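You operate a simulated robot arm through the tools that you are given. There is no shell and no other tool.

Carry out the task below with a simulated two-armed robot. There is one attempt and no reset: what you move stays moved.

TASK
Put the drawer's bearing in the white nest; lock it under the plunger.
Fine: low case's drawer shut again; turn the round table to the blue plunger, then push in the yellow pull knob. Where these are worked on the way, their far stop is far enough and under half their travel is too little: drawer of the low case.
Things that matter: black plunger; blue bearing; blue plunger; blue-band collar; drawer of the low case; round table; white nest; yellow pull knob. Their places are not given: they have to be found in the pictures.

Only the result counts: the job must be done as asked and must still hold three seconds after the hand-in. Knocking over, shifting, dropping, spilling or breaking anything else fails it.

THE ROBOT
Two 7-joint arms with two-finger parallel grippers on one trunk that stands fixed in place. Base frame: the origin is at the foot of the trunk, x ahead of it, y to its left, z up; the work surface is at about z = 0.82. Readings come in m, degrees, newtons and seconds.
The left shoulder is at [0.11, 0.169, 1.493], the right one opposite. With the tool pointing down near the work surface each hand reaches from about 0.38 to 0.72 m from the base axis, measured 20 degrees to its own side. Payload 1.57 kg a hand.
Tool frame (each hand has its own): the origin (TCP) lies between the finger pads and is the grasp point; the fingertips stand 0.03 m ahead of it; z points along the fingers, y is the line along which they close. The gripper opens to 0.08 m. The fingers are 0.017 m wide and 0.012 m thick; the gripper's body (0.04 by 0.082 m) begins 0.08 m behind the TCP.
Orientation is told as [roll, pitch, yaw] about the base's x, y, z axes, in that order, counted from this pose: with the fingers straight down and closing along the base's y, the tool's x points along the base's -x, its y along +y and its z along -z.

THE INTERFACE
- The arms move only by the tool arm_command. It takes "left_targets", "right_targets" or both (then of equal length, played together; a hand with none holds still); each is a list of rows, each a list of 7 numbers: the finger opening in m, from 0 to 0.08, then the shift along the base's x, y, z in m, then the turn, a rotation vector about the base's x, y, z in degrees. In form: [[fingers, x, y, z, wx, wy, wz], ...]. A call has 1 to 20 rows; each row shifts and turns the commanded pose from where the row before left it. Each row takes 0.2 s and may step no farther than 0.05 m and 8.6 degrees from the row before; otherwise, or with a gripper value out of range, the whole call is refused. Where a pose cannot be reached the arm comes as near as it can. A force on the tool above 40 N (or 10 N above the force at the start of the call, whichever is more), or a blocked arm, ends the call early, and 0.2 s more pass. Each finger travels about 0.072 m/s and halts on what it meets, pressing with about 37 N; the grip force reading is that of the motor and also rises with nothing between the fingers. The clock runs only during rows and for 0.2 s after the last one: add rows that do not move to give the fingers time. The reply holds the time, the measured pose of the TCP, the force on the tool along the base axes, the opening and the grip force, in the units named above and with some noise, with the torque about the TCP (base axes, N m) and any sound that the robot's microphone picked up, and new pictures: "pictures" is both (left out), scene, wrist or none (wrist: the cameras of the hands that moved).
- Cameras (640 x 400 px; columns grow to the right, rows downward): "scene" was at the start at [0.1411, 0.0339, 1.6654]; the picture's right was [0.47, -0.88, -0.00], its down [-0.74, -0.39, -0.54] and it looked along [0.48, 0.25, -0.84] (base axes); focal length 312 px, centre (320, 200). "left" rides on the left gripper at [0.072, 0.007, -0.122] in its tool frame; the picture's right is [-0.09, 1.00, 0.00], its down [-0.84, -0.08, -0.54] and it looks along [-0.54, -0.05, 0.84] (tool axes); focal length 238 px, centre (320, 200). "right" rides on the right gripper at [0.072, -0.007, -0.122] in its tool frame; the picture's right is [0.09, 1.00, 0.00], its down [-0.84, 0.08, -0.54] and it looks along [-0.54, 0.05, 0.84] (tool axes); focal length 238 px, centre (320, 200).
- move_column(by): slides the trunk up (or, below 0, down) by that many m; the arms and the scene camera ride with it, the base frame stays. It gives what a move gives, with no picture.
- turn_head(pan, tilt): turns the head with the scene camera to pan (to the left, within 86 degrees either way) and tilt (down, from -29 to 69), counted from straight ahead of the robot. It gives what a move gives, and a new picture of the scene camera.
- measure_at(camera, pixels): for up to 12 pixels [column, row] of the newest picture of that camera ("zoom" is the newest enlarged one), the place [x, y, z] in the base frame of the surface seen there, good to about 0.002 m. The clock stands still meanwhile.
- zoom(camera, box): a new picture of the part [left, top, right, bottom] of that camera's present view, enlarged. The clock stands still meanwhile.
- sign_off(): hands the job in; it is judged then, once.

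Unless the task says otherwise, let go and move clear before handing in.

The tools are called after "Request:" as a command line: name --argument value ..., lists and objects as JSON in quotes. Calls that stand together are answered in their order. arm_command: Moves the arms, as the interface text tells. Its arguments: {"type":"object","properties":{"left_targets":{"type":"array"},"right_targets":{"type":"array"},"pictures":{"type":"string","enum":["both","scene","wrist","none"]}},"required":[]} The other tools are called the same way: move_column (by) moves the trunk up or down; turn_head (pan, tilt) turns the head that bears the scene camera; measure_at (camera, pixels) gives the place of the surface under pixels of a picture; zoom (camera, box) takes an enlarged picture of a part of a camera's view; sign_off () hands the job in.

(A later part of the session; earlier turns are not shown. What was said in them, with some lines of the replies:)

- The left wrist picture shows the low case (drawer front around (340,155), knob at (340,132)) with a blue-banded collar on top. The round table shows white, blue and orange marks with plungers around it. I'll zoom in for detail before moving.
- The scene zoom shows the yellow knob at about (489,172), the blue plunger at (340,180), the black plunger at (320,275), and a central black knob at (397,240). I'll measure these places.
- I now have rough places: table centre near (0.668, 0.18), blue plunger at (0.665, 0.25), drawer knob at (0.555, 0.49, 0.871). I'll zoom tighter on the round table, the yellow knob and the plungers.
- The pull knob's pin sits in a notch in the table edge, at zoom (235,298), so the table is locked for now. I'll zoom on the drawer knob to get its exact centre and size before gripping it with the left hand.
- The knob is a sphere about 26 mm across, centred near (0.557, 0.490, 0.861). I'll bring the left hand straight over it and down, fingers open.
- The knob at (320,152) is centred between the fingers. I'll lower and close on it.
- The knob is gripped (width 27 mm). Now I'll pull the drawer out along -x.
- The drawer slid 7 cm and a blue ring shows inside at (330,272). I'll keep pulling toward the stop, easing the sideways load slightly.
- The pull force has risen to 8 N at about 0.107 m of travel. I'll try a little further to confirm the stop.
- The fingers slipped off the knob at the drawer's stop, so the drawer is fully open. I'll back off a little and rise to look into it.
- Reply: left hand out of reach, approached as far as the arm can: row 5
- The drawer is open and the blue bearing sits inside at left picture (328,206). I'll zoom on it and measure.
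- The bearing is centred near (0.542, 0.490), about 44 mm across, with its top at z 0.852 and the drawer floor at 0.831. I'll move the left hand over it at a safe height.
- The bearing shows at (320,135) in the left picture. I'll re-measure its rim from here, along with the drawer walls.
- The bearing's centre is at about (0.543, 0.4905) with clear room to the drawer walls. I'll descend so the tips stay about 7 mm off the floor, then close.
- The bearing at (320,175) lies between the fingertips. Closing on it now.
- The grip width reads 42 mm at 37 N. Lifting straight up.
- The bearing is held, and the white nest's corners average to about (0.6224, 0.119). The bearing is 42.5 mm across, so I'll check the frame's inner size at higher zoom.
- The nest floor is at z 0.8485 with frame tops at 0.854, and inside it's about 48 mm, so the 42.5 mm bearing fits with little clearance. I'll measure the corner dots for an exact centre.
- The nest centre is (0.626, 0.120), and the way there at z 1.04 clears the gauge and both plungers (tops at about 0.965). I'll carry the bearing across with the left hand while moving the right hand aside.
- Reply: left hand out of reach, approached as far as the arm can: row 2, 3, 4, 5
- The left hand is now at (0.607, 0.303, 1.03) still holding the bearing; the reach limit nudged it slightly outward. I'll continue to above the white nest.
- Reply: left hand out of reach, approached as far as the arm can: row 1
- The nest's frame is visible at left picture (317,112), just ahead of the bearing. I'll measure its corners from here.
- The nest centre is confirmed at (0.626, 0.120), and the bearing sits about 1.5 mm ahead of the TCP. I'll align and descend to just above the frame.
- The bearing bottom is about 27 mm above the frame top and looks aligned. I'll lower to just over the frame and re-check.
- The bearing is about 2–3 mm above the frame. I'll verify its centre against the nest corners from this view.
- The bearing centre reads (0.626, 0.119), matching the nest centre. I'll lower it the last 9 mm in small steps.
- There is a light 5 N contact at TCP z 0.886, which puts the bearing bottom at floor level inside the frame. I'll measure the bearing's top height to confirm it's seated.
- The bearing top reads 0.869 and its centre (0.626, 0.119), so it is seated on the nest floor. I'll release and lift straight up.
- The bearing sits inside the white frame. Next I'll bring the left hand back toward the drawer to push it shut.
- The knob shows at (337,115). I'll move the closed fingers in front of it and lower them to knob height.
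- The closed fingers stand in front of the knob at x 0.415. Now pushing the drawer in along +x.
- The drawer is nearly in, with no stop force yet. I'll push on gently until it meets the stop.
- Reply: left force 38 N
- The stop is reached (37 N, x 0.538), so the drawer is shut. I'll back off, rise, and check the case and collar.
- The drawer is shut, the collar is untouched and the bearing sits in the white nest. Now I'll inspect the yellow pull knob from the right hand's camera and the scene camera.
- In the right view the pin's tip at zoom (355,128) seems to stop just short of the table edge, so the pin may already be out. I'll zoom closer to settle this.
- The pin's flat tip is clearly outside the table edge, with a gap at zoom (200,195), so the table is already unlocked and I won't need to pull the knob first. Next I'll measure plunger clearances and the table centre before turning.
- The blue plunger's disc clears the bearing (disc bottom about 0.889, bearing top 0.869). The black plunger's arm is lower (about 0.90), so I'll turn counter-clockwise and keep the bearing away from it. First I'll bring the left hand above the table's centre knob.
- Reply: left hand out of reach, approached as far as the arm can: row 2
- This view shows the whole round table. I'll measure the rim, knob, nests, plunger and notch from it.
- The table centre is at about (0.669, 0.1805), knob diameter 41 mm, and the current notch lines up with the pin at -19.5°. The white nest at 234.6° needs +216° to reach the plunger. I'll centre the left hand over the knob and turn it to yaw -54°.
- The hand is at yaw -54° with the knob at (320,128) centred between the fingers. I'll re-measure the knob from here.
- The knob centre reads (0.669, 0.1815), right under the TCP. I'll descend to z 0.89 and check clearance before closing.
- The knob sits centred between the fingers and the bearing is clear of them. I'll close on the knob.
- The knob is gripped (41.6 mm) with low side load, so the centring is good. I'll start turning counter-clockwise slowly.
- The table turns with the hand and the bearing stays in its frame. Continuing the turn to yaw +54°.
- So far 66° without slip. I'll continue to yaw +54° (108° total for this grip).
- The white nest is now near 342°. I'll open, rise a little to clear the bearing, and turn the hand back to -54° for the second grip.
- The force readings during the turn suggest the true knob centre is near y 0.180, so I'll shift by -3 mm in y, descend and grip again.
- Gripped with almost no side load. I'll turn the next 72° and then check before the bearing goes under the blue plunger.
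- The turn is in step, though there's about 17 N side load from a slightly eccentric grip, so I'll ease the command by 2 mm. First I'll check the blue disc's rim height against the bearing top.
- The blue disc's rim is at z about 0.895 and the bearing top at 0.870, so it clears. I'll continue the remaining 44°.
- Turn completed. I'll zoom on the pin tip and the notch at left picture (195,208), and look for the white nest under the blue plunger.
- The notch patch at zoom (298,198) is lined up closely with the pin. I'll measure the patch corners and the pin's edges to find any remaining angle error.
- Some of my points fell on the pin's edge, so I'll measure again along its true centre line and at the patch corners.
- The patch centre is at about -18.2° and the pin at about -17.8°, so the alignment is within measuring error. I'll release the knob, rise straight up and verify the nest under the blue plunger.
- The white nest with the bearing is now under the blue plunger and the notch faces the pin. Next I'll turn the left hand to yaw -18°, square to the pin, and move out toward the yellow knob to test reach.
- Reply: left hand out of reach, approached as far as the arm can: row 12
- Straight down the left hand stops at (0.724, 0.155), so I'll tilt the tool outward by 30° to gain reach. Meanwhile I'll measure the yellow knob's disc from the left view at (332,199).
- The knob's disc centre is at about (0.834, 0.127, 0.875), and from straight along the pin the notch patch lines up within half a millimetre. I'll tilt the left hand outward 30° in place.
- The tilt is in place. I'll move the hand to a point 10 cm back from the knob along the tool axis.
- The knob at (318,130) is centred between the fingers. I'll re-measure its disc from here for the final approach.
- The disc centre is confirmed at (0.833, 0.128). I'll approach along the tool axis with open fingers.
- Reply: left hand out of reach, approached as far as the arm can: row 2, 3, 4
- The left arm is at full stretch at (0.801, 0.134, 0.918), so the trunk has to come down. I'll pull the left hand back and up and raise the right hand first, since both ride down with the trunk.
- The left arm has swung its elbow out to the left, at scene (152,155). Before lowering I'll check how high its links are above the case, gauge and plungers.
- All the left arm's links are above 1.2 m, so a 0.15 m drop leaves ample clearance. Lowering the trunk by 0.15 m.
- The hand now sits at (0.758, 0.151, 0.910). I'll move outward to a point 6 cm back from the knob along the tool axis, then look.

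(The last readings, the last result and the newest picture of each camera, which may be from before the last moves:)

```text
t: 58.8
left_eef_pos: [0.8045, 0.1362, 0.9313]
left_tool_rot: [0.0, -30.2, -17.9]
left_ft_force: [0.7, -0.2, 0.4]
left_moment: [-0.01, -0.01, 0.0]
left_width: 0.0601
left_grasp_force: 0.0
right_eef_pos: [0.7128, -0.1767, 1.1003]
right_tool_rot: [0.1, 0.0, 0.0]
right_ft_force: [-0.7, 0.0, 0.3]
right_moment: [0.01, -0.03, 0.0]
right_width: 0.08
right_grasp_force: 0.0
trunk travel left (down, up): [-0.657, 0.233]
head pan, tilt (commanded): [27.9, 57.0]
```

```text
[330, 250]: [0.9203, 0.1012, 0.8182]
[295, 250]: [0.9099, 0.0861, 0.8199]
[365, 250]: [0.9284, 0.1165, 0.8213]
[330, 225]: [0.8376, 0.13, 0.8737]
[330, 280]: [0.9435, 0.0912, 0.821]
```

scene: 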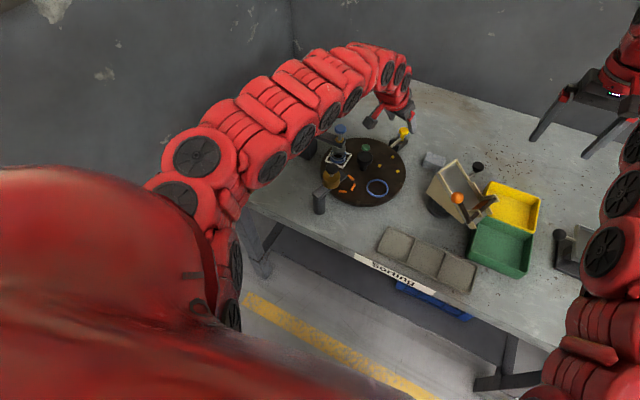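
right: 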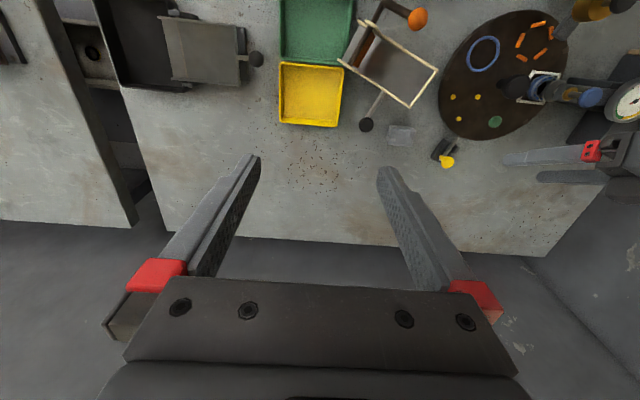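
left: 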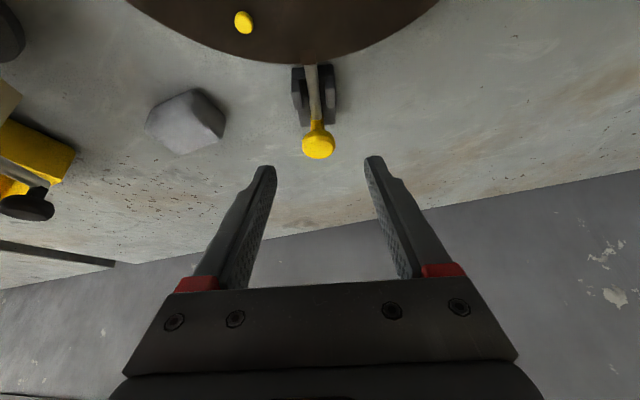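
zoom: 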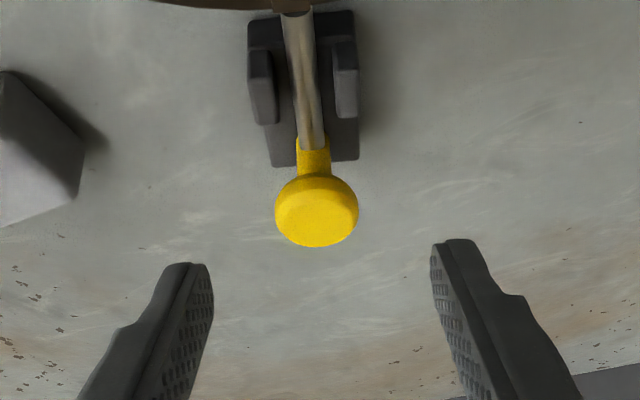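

The pose is now reachable and the knob at (318,143) is centred. Advancing along the tool axis onto the knob.

Request:
arm_command --left_targets '[[0.06, 0.0071, -0.0022, -0.0145, 0, 0, 0], [0.06, 0.0071, -0.0022, -0.0145, 0, 0, 0], [0.06, 0.0071, -0.0022, -0.0145, 0, 0, 0], [0.06, 0.0071, -0.0022, -0.0135, 0, 0, 0], [0.06, 0, 0, 0, 0, 0, 0]]'

Request:
zoom --camera "left" --box '[240, 80, 400, 240]'

Request:
zoom --camera "scene" --box '[360, 90, 450, 160]'

```text
t: 60.0
left_eef_pos: [0.8322, 0.1286, 0.8734]
left_tool_rot: [0.0, -30.0, -18.0]
left_ft_force: [-1.3, -0.5, 0.0]
left_moment: [0.0, -0.02, 0.01]
left_width: 0.0599
left_grasp_force: 0.0
right_eef_pos: [0.7121, -0.1759, 1.1003]
right_tool_rot: [-0.1, 0.1, 0.1]
right_ft_force: [-1.0, 0.1, 0.5]
right_moment: [-0.03, -0.05, 0.01]
right_width: 0.0799
right_grasp_force: 0.1
trunk travel left (down, up): [-0.657, 0.233]
head pan, tilt (commanded): [27.9, 57.0]
```

scene: 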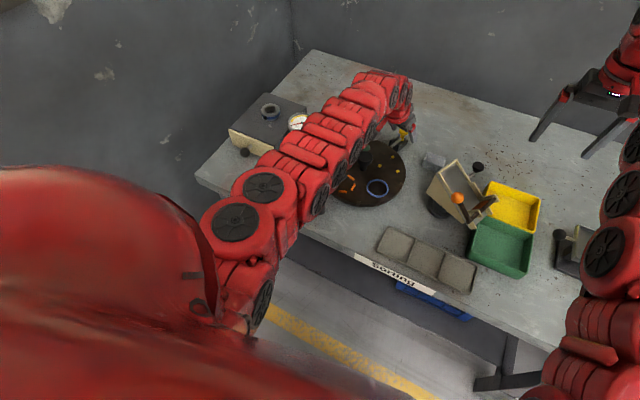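
left: 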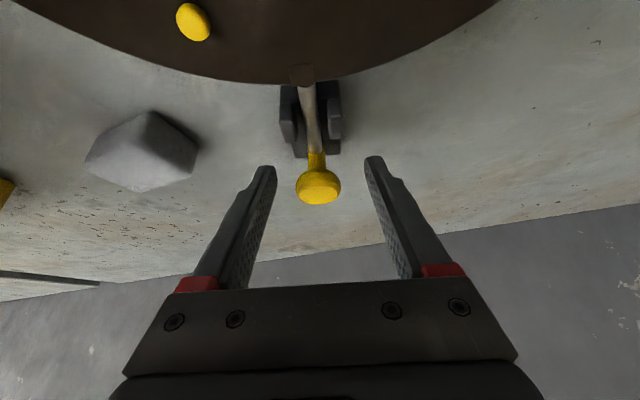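

```text
2.50 times, centred on (320, 160) of left
```

zoom: 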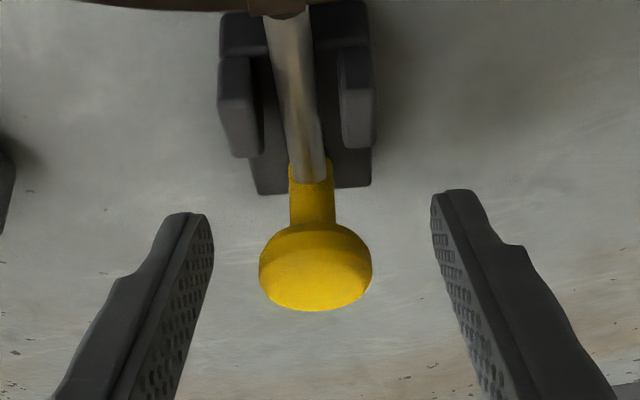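

```text
5.71 times, centred on (405, 125) of scene
```

zoom: 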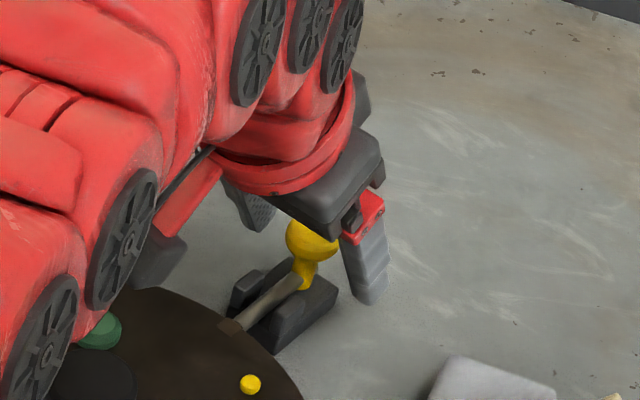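

The yellow disc at (318,187) lies between the finger pads. I'll check arm clearance over the plungers and close gently on the knob.

Request:
measure_at --camera "scene" --pixels '[[300, 230], [325, 200], [345, 175], [365, 150], [385, 125], [280, 180], [330, 110], [262, 190], [240, 225]]'

Request:
arm_command --left_targets '[[0.045, 0, 0, 0, 0, 0, 0], [0.03, 0, 0, 0, 0, 0, 0], [0.02, 0, 0, 0, 0, 0, 0], [0.02, 0, 0, 0, 0, 0, 0], [0.02, 0, 0, 0, 0, 0, 0]]' --pictures "wrist"

```text
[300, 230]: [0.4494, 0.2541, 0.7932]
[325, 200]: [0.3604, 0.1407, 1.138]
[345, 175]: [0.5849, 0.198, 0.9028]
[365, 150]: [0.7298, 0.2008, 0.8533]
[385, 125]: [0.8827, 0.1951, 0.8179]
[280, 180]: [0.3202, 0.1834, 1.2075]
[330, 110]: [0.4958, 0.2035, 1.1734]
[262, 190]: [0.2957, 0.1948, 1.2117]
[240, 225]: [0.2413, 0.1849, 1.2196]
```

```text
t: 61.1
left_eef_pos: [0.8324, 0.1272, 0.8727]
left_tool_rot: [0.0, -30.0, -18.0]
left_ft_force: [-1.7, -2.5, -1.2]
left_moment: [-0.05, -0.04, -0.04]
left_width: 0.0271
left_grasp_force: 38.3
right_eef_pos: [0.713, -0.1776, 1.0986]
right_tool_rot: [0.0, 0.0, 0.0]
right_ft_force: [0.0, 1.0, -0.1]
right_moment: [0.02, -0.02, 0.01]
right_width: 0.0798
right_grasp_force: 0.0
trunk travel left (down, up): [-0.657, 0.233]
head pan, tilt (commanded): [27.9, 57.0]
```

left: 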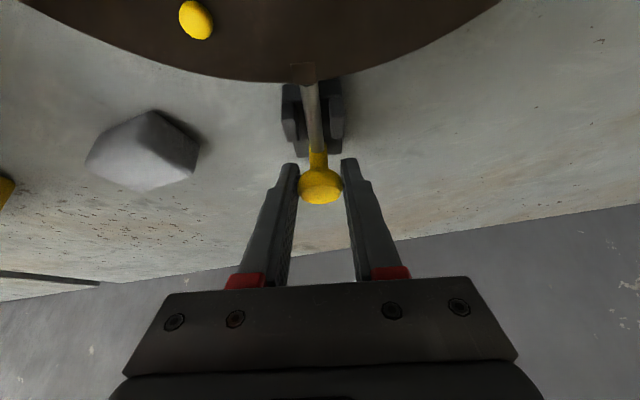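

The knob is gripped (27 mm, low side force). I'll push it in along the pin axis toward the table in small steps.

Request:
arm_command --left_targets '[[0.02, -0.0019, 0.0006, 0, 0, 0, 0], [0.02, -0.0029, 0.0009, 0, 0, 0, 0], [0.02, -0.0029, 0.0009, 0, 0, 0, 0], [0.02, -0.0029, 0.0009, 0, 0, 0, 0], [0.02, 0, 0, 0, 0, 0, 0]]' --pictures "wrist"

Request:
zoom --camera "left" --box '[265, 50, 365, 130]'

```text
t: 62.4
left_eef_pos: [0.8213, 0.1305, 0.8728]
left_tool_rot: [0.0, -29.9, -18.1]
left_ft_force: [-2.7, -3.7, -0.8]
left_moment: [-0.22, -0.47, 0.01]
left_width: 0.0271
left_grasp_force: 38.4
right_eef_pos: [0.7127, -0.1783, 1.0999]
right_tool_rot: [-0.1, 0.1, 0.0]
right_ft_force: [-0.1, 1.0, -0.1]
right_moment: [0.0, 0.0, -0.03]
right_width: 0.0799
right_grasp_force: 0.1
trunk travel left (down, up): [-0.657, 0.233]
head pan, tilt (commanded): [27.9, 57.0]
```

left: 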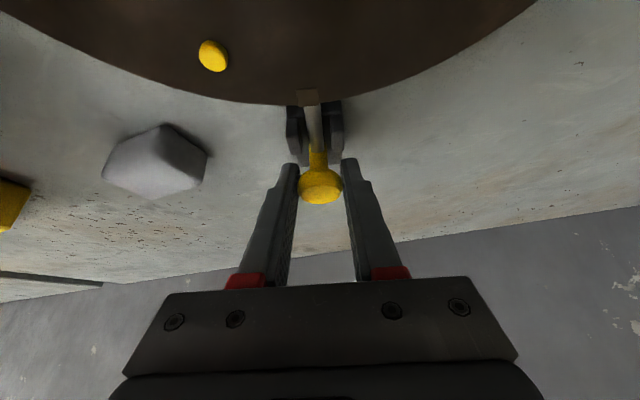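

```text
5.00 times, centred on (315, 90) of left
```

zoom: 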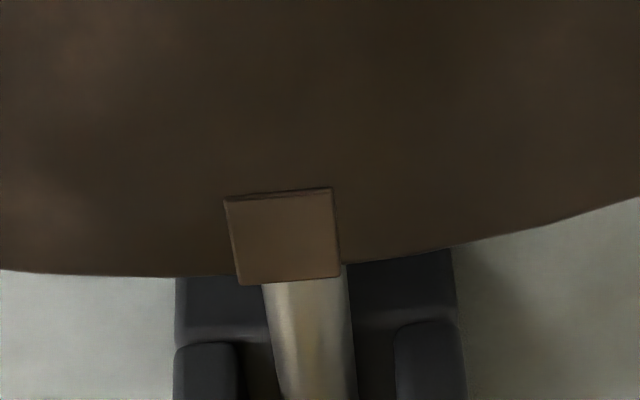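

The pin tip has gone under the table's edge at the notch with very little force. I'll keep pushing until it meets the stop.

Request:
arm_command --left_targets '[[0.02, -0.0029, 0.0009, 0, 0, 0, 0], [0.02, -0.0029, 0.0009, 0, 0, 0, 0], [0.02, 0, 0, 0, 0, 0, 0]]' --pictures "wrist"

Request:
zoom --camera "left" --box '[265, 60, 365, 200]'

```text
t: 63.1
left_eef_pos: [0.8185, 0.1319, 0.8723]
left_tool_rot: [0.0, -30.0, -18.1]
left_ft_force: [17.1, -5.9, 2.5]
left_moment: [-0.02, -0.08, -0.06]
left_width: 0.0272
left_grasp_force: 37.6
right_eef_pos: [0.7148, -0.1784, 1.0992]
right_tool_rot: [0.0, 0.1, -0.2]
right_ft_force: [1.0, 0.3, 0.6]
right_moment: [-0.01, 0.0, 0.01]
right_width: 0.0801
right_grasp_force: 0.1
trunk travel left (down, up): [-0.657, 0.233]
head pan, tilt (commanded): [27.9, 57.0]
```

left: 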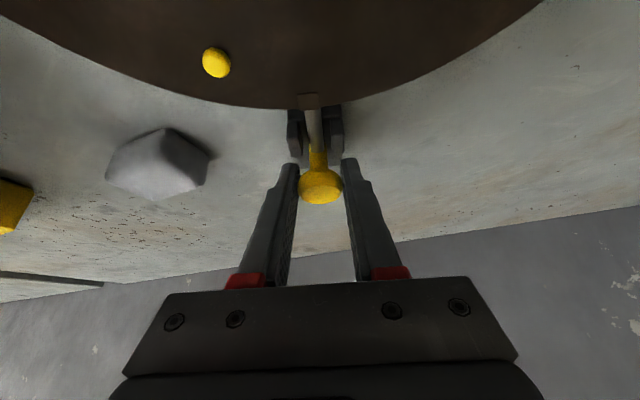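

```text
2.86 times, centred on (315, 130) of left
```

zoom: 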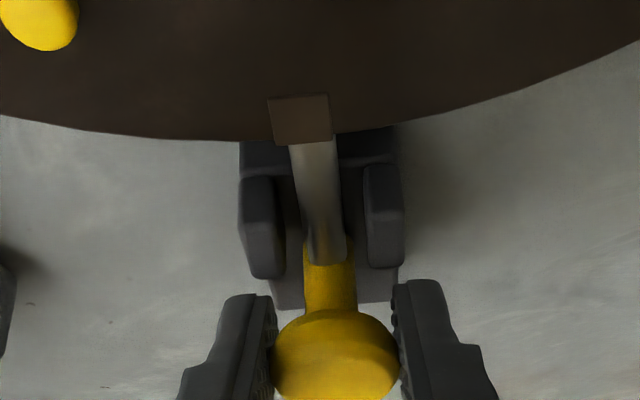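

The force rose to 17 N after about 14.6 mm of travel. I'll push a bit further to tell the end stop from a jam.

Request:
arm_command --left_targets '[[0.02, -0.0019, 0.0006, 0, 0, 0, 0], [0.02, -0.001, 0.0003, 0, 0, 0, 0], [0.02, 0, 0, 0, 0, 0, 0]]' --pictures "wrist"

```text
t: 64.0
left_eef_pos: [0.8153, 0.1323, 0.8734]
left_tool_rot: [0.0, -29.9, -17.9]
left_ft_force: [25.2, -7.4, 5.3]
left_moment: [-0.07, -0.26, 0.0]
left_width: 0.0273
left_grasp_force: 37.7
right_eef_pos: [0.7151, -0.1784, 1.0981]
right_tool_rot: [0.0, 0.1, 0.0]
right_ft_force: [-0.2, 0.2, -0.4]
right_moment: [-0.01, 0.02, 0.03]
right_width: 0.0801
right_grasp_force: 0.0
trunk travel left (down, up): [-0.657, 0.233]
head pan, tilt (commanded): [27.9, 57.0]
```

left: 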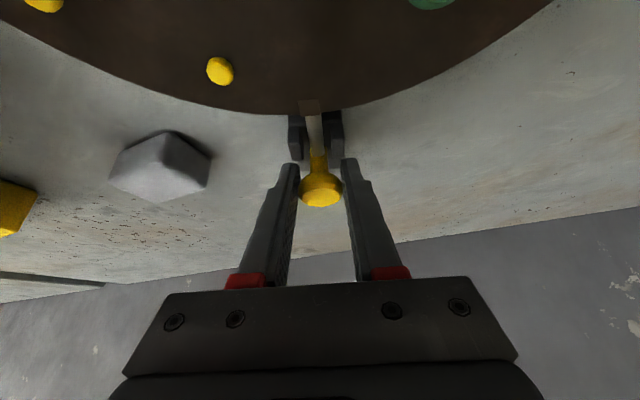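

The fingers now slide slightly on the disc at 25 N and the knob no longer moves. About 15 mm in is the far stop, with the pin fully in the notch. I'll open the fingers and retreat along the tool axis.

Request:
arm_command --left_targets '[[0.04, 0, 0, 0, 0, 0, 0], [0.06, 0, 0, 0, 0, 0, 0], [0.06, 0, 0, 0, 0, 0, 0], [0.06, -0.005, 0.0016, 0.01, 0, 0, 0], [0.06, -0.01, 0.003, 0.02, 0, 0, 0], [0.06, -0.012, 0.004, 0.025, 0, 0, 0], [0.06, -0.012, 0.004, 0.025, 0, 0, 0], [0.06, 0, 0, 0, 0, 0, 0]]'

Request:
zoom --camera "left" --box '[240, 20, 400, 160]'

```text
t: 65.8
left_eef_pos: [0.774, 0.1461, 0.954]
left_tool_rot: [0.0, -29.9, -18.0]
left_ft_force: [-0.3, -0.4, -0.1]
left_moment: [0.01, 0.0, -0.01]
left_width: 0.0599
left_grasp_force: 0.0
right_eef_pos: [0.7133, -0.1779, 1.0988]
right_tool_rot: [0.0, 0.1, 0.0]
right_ft_force: [-0.2, 0.1, 0.9]
right_moment: [-0.02, 0.0, 0.01]
right_width: 0.0801
right_grasp_force: 0.0
trunk travel left (down, up): [-0.657, 0.233]
head pan, tilt (commanded): [27.9, 57.0]
```

scene: 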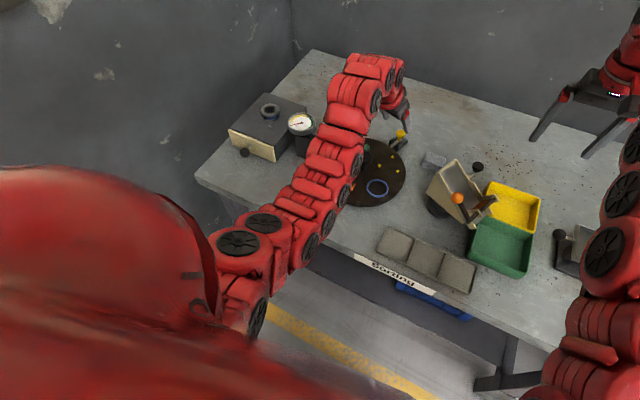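
left: 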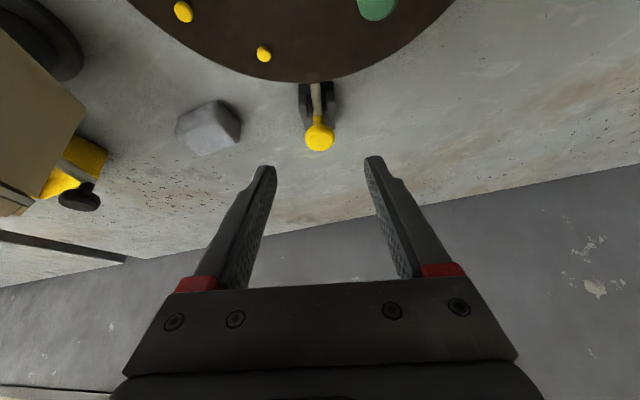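

```text
2.86 times, centred on (320, 90) of left
```

zoom: 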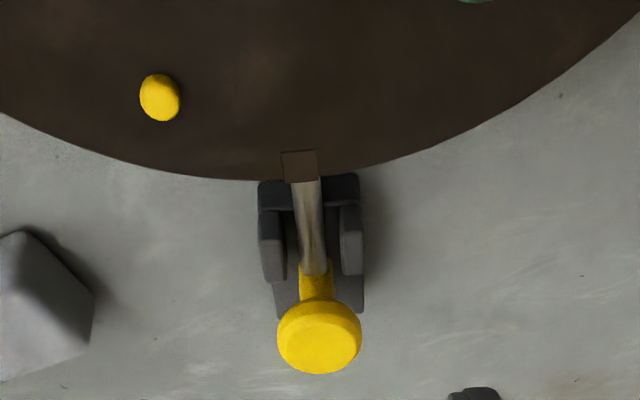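

The pin is visibly seated under the notch patch. I'll raise the trunk back by 0.15 m and measure the knob's new place.

Request:
measure_at --camera "zoom" --pixels '[[319, 335], [290, 335], [350, 335], [319, 365], [310, 200]]'

Request:
move_column --by 0.15

```text
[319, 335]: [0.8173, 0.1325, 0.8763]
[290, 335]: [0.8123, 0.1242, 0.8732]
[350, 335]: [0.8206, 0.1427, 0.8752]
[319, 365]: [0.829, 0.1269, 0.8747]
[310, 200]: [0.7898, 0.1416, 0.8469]
```

```text
t: 67.5
left_eef_pos: [0.7744, 0.1456, 1.1038]
left_tool_rot: [0.0, -30.0, -18.0]
left_ft_force: [0.5, 0.2, 0.4]
left_moment: [-0.01, 0.01, 0.02]
left_width: 0.0599
left_grasp_force: 0.0
right_eef_pos: [0.7137, -0.1773, 1.25]
right_tool_rot: [0.0, 0.1, 0.1]
right_ft_force: [-0.5, -0.4, -0.8]
right_moment: [0.03, -0.03, 0.02]
right_width: 0.08
right_grasp_force: 0.0
trunk travel left (down, up): [-0.807, 0.083]
head pan, tilt (commanded): [27.9, 57.0]
```

The knob has moved inward to about (0.819, 0.132), roughly 15 mm. I'll level the left hand and draw it back over the table at a safe height to view the result.

Request:
arm_command --left_targets '[[0.06, -0.02, 0.004, 0, 2.32, 7.13, 0], [0.06, -0.025, 0.006, 0, 2.32, 7.13, 0], [0.06, -0.03, 0.006, -0.01, 2.32, 7.13, 0], [0.06, -0.03, 0.006, -0.01, 2.32, 7.13, 0], [0.06, -0.02, 0.01, -0.01, 0, 0, 6], [0.06, -0.01, 0.01, -0.01, 0, 0, 6], [0.06, 0, 0, 0, 0, 0, 6], [0.06, 0, 0, 0, 0, 0, 0]]'

Request:
zoom --camera "left" --box '[200, 30, 460, 230]'

```text
t: 69.3
left_eef_pos: [0.6395, 0.1889, 1.0639]
left_tool_rot: [0.0, 0.1, 0.1]
left_ft_force: [0.8, 0.0, -0.3]
left_moment: [0.0, 0.04, -0.03]
left_width: 0.06
left_grasp_force: 0.1
right_eef_pos: [0.7128, -0.1751, 1.2508]
right_tool_rot: [-0.2, 0.0, 0.0]
right_ft_force: [-0.1, -0.5, -0.5]
right_moment: [-0.03, -0.01, -0.03]
right_width: 0.0802
right_grasp_force: 0.1
trunk travel left (down, up): [-0.807, 0.083]
head pan, tilt (commanded): [27.9, 57.0]
```

scene: 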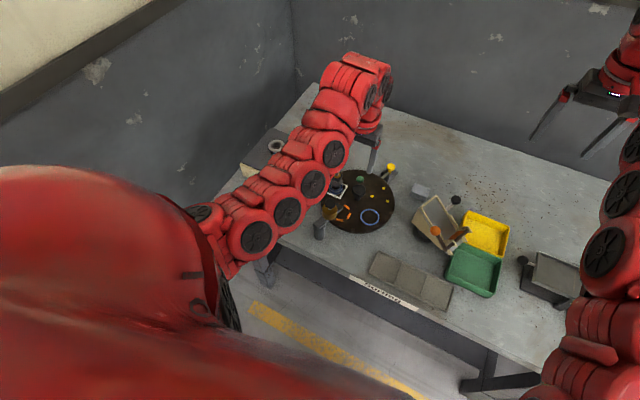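
left: 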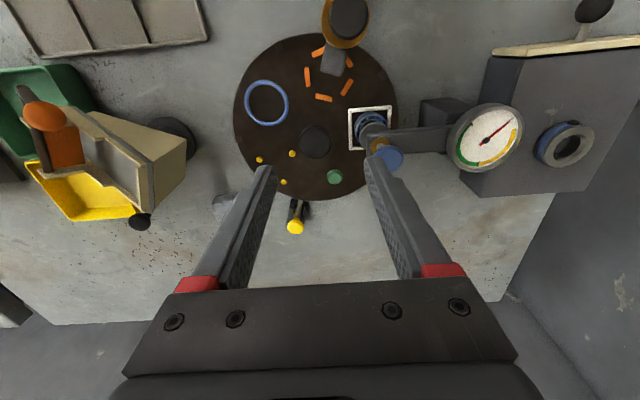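

```text
2.00 times, centred on (330, 130) of left
```

zoom: 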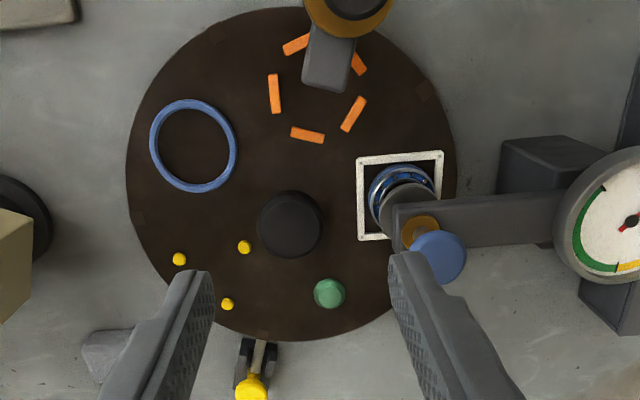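

The white frame and bearing sit under the blue plunger's disc, and the pin is in. I'll verify the bearing's height and centre in the nest and then move the hand clear.

Request:
measure_at --camera "zoom" --pixels '[[380, 185], [400, 172], [425, 178], [373, 200], [436, 158], [362, 164], [368, 234], [400, 195], [252, 385]]'

Request:
arm_command --left_targets '[[0.06, -0.01, 0.03, 0, 0, 0, 0], [0.06, -0.01, 0.04, 0, 0, 0, 0], [0.06, -0.01, 0.04, -0.005, 0, 0, 0], [0.06, -0.01, 0.04, -0.005, 0, 0, 0], [0.06, -0.015, 0.04, -0.005, 0, 0, 0], [0.06, -0.02, 0.04, -0.005, 0, 0, 0], [0.06, -0.02, 0.03, 0, 0, 0, 0], [0.06, 0, 0, 0, 0, 0, 0]]'

Request:
zoom --camera "scene" --box '[230, 110, 430, 250]'

Request:
zoom --camera "scene" --box '[310, 160, 370, 210]'

```text
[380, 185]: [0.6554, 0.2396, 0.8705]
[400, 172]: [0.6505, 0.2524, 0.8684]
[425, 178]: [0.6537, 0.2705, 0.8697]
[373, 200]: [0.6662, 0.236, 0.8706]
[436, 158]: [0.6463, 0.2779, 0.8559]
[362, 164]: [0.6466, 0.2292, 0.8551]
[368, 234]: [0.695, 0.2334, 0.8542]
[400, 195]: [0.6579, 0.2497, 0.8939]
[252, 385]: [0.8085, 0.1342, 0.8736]
```

```text
t: 71.1
left_eef_pos: [0.5721, 0.4105, 1.0413]
left_tool_rot: [0.0, 0.0, 0.0]
left_ft_force: [-0.6, 0.3, -0.4]
left_moment: [-0.01, 0.01, 0.04]
left_width: 0.06
left_grasp_force: 0.1
left hand out of reach, approached as far as the arm can: row 1, 2, 3, 7
right_eef_pos: [0.7123, -0.1773, 1.25]
right_tool_rot: [0.1, 0.0, 0.0]
right_ft_force: [0.6, -0.7, -0.8]
right_moment: [-0.01, -0.02, 0.01]
right_width: 0.08
right_grasp_force: 0.0
trunk travel left (down, up): [-0.807, 0.083]
head pan, tilt (commanded): [27.9, 57.0]
```

scene: 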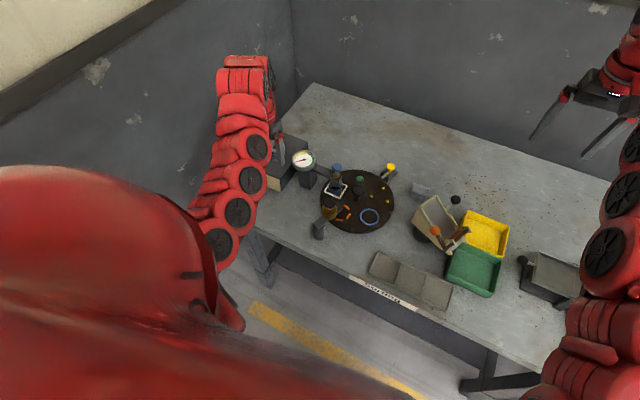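
left: 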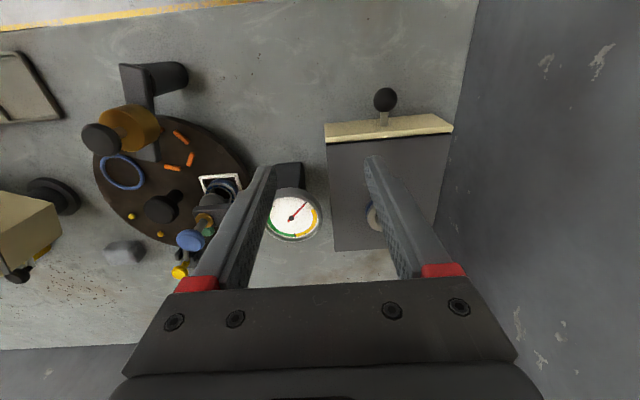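

```text
2.86 times, centred on (330, 180) of scene
```

zoom: 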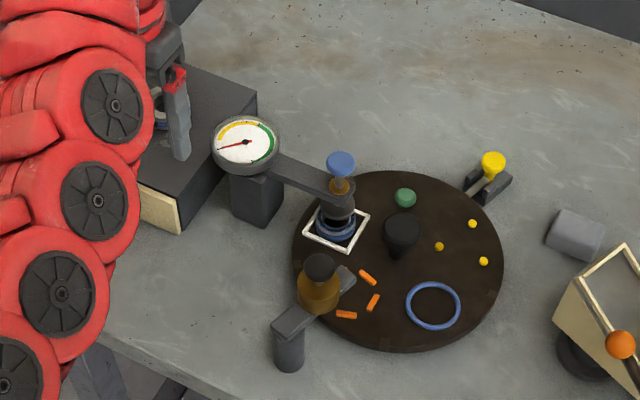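

```text
8.00 times, centred on (340, 185) of scene
```

zoom: 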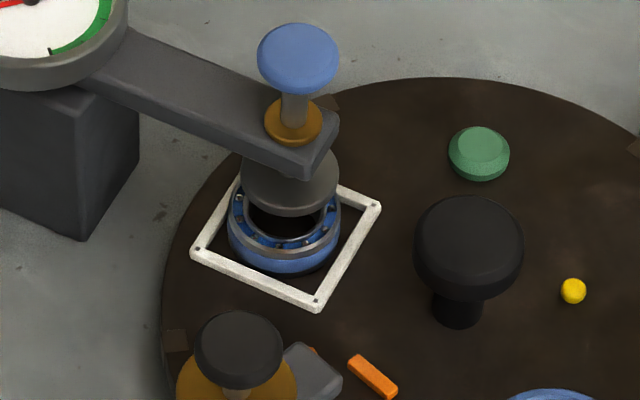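

The nest centre measures about (0.671, 0.256) against the plunger disc at (0.669, 0.254), with the bearing top at 0.870 and the frame intact. As a last check I'll confirm the drawer and the yellow knob held their places.

Request:
measure_at --camera "left" --pixels '[[385, 98], [340, 128], [435, 122], [340, 145], [375, 218]]'

Request:
zoom --camera "left" --box '[310, 70, 470, 170]'

Request:
zoom --camera "scene" --box '[370, 155, 402, 185]'

```text
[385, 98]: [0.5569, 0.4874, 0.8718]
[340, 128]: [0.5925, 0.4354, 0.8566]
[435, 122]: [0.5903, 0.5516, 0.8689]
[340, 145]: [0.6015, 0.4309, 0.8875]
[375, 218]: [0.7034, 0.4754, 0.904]
```

```text
4.00 times, centred on (390, 120) of left
```

zoom: 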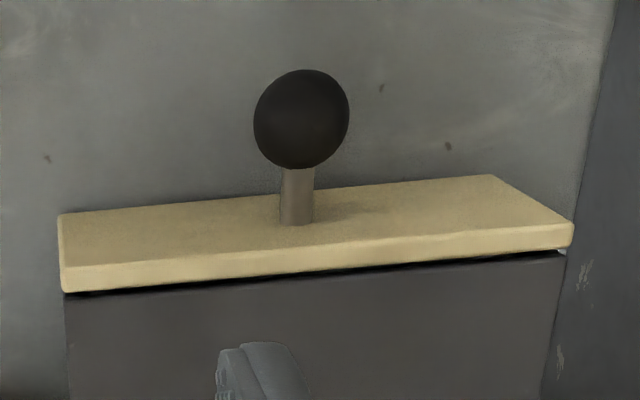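

```text
13.33 times, centred on (386, 170) of scene
```

zoom: 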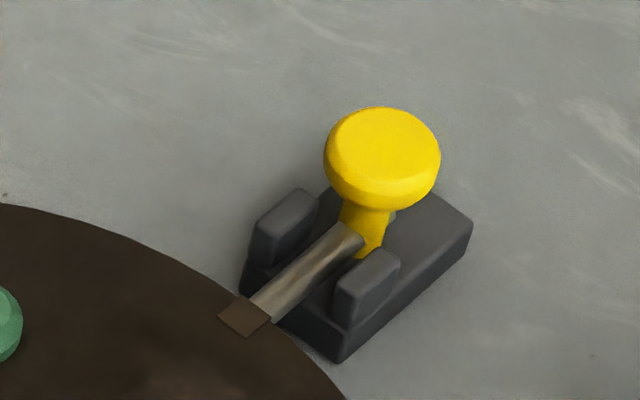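

The drawer is flush (knob at x 0.557, as at the start), the collar is in place, and the bearing is in the white nest under the blue plunger. The yellow knob is pushed in with its pin in the notch. Both hands are clear, so I'm handing in.

Request:
sign_off

```text
The job is handed in.
```

The job is handed in: the blue bearing is in the white nest, under the blue plunger, with the round table locked. I don't have the judge's result, so this is based on my own last pictures and measurements.

- **Bearing:** it came from the low case's drawer and sits on the nest floor inside the white frame. The nest centre is about 2 mm from the blue plunger's disc centre.
- **Drawer:** pulled to its far stop, then pushed shut to its stop. It is flush and the knob is back where it started.
- **Round table:** turned 216° counter-clockwise by its centre knob, so the bearing never passed under the black plunger's lower arm.
- **Yellow pull knob:** its pin was already out at the start, so I didn't need to pull it first. I pushed it in about 15 mm until it stopped, with the pin in the table's notch.

The collar is still on top of the case, and I saw nothing else knocked or shifted. I did not press the blue plunger down, since the task only asked for the table to be turned to it and locked. Both hands are open and clear.
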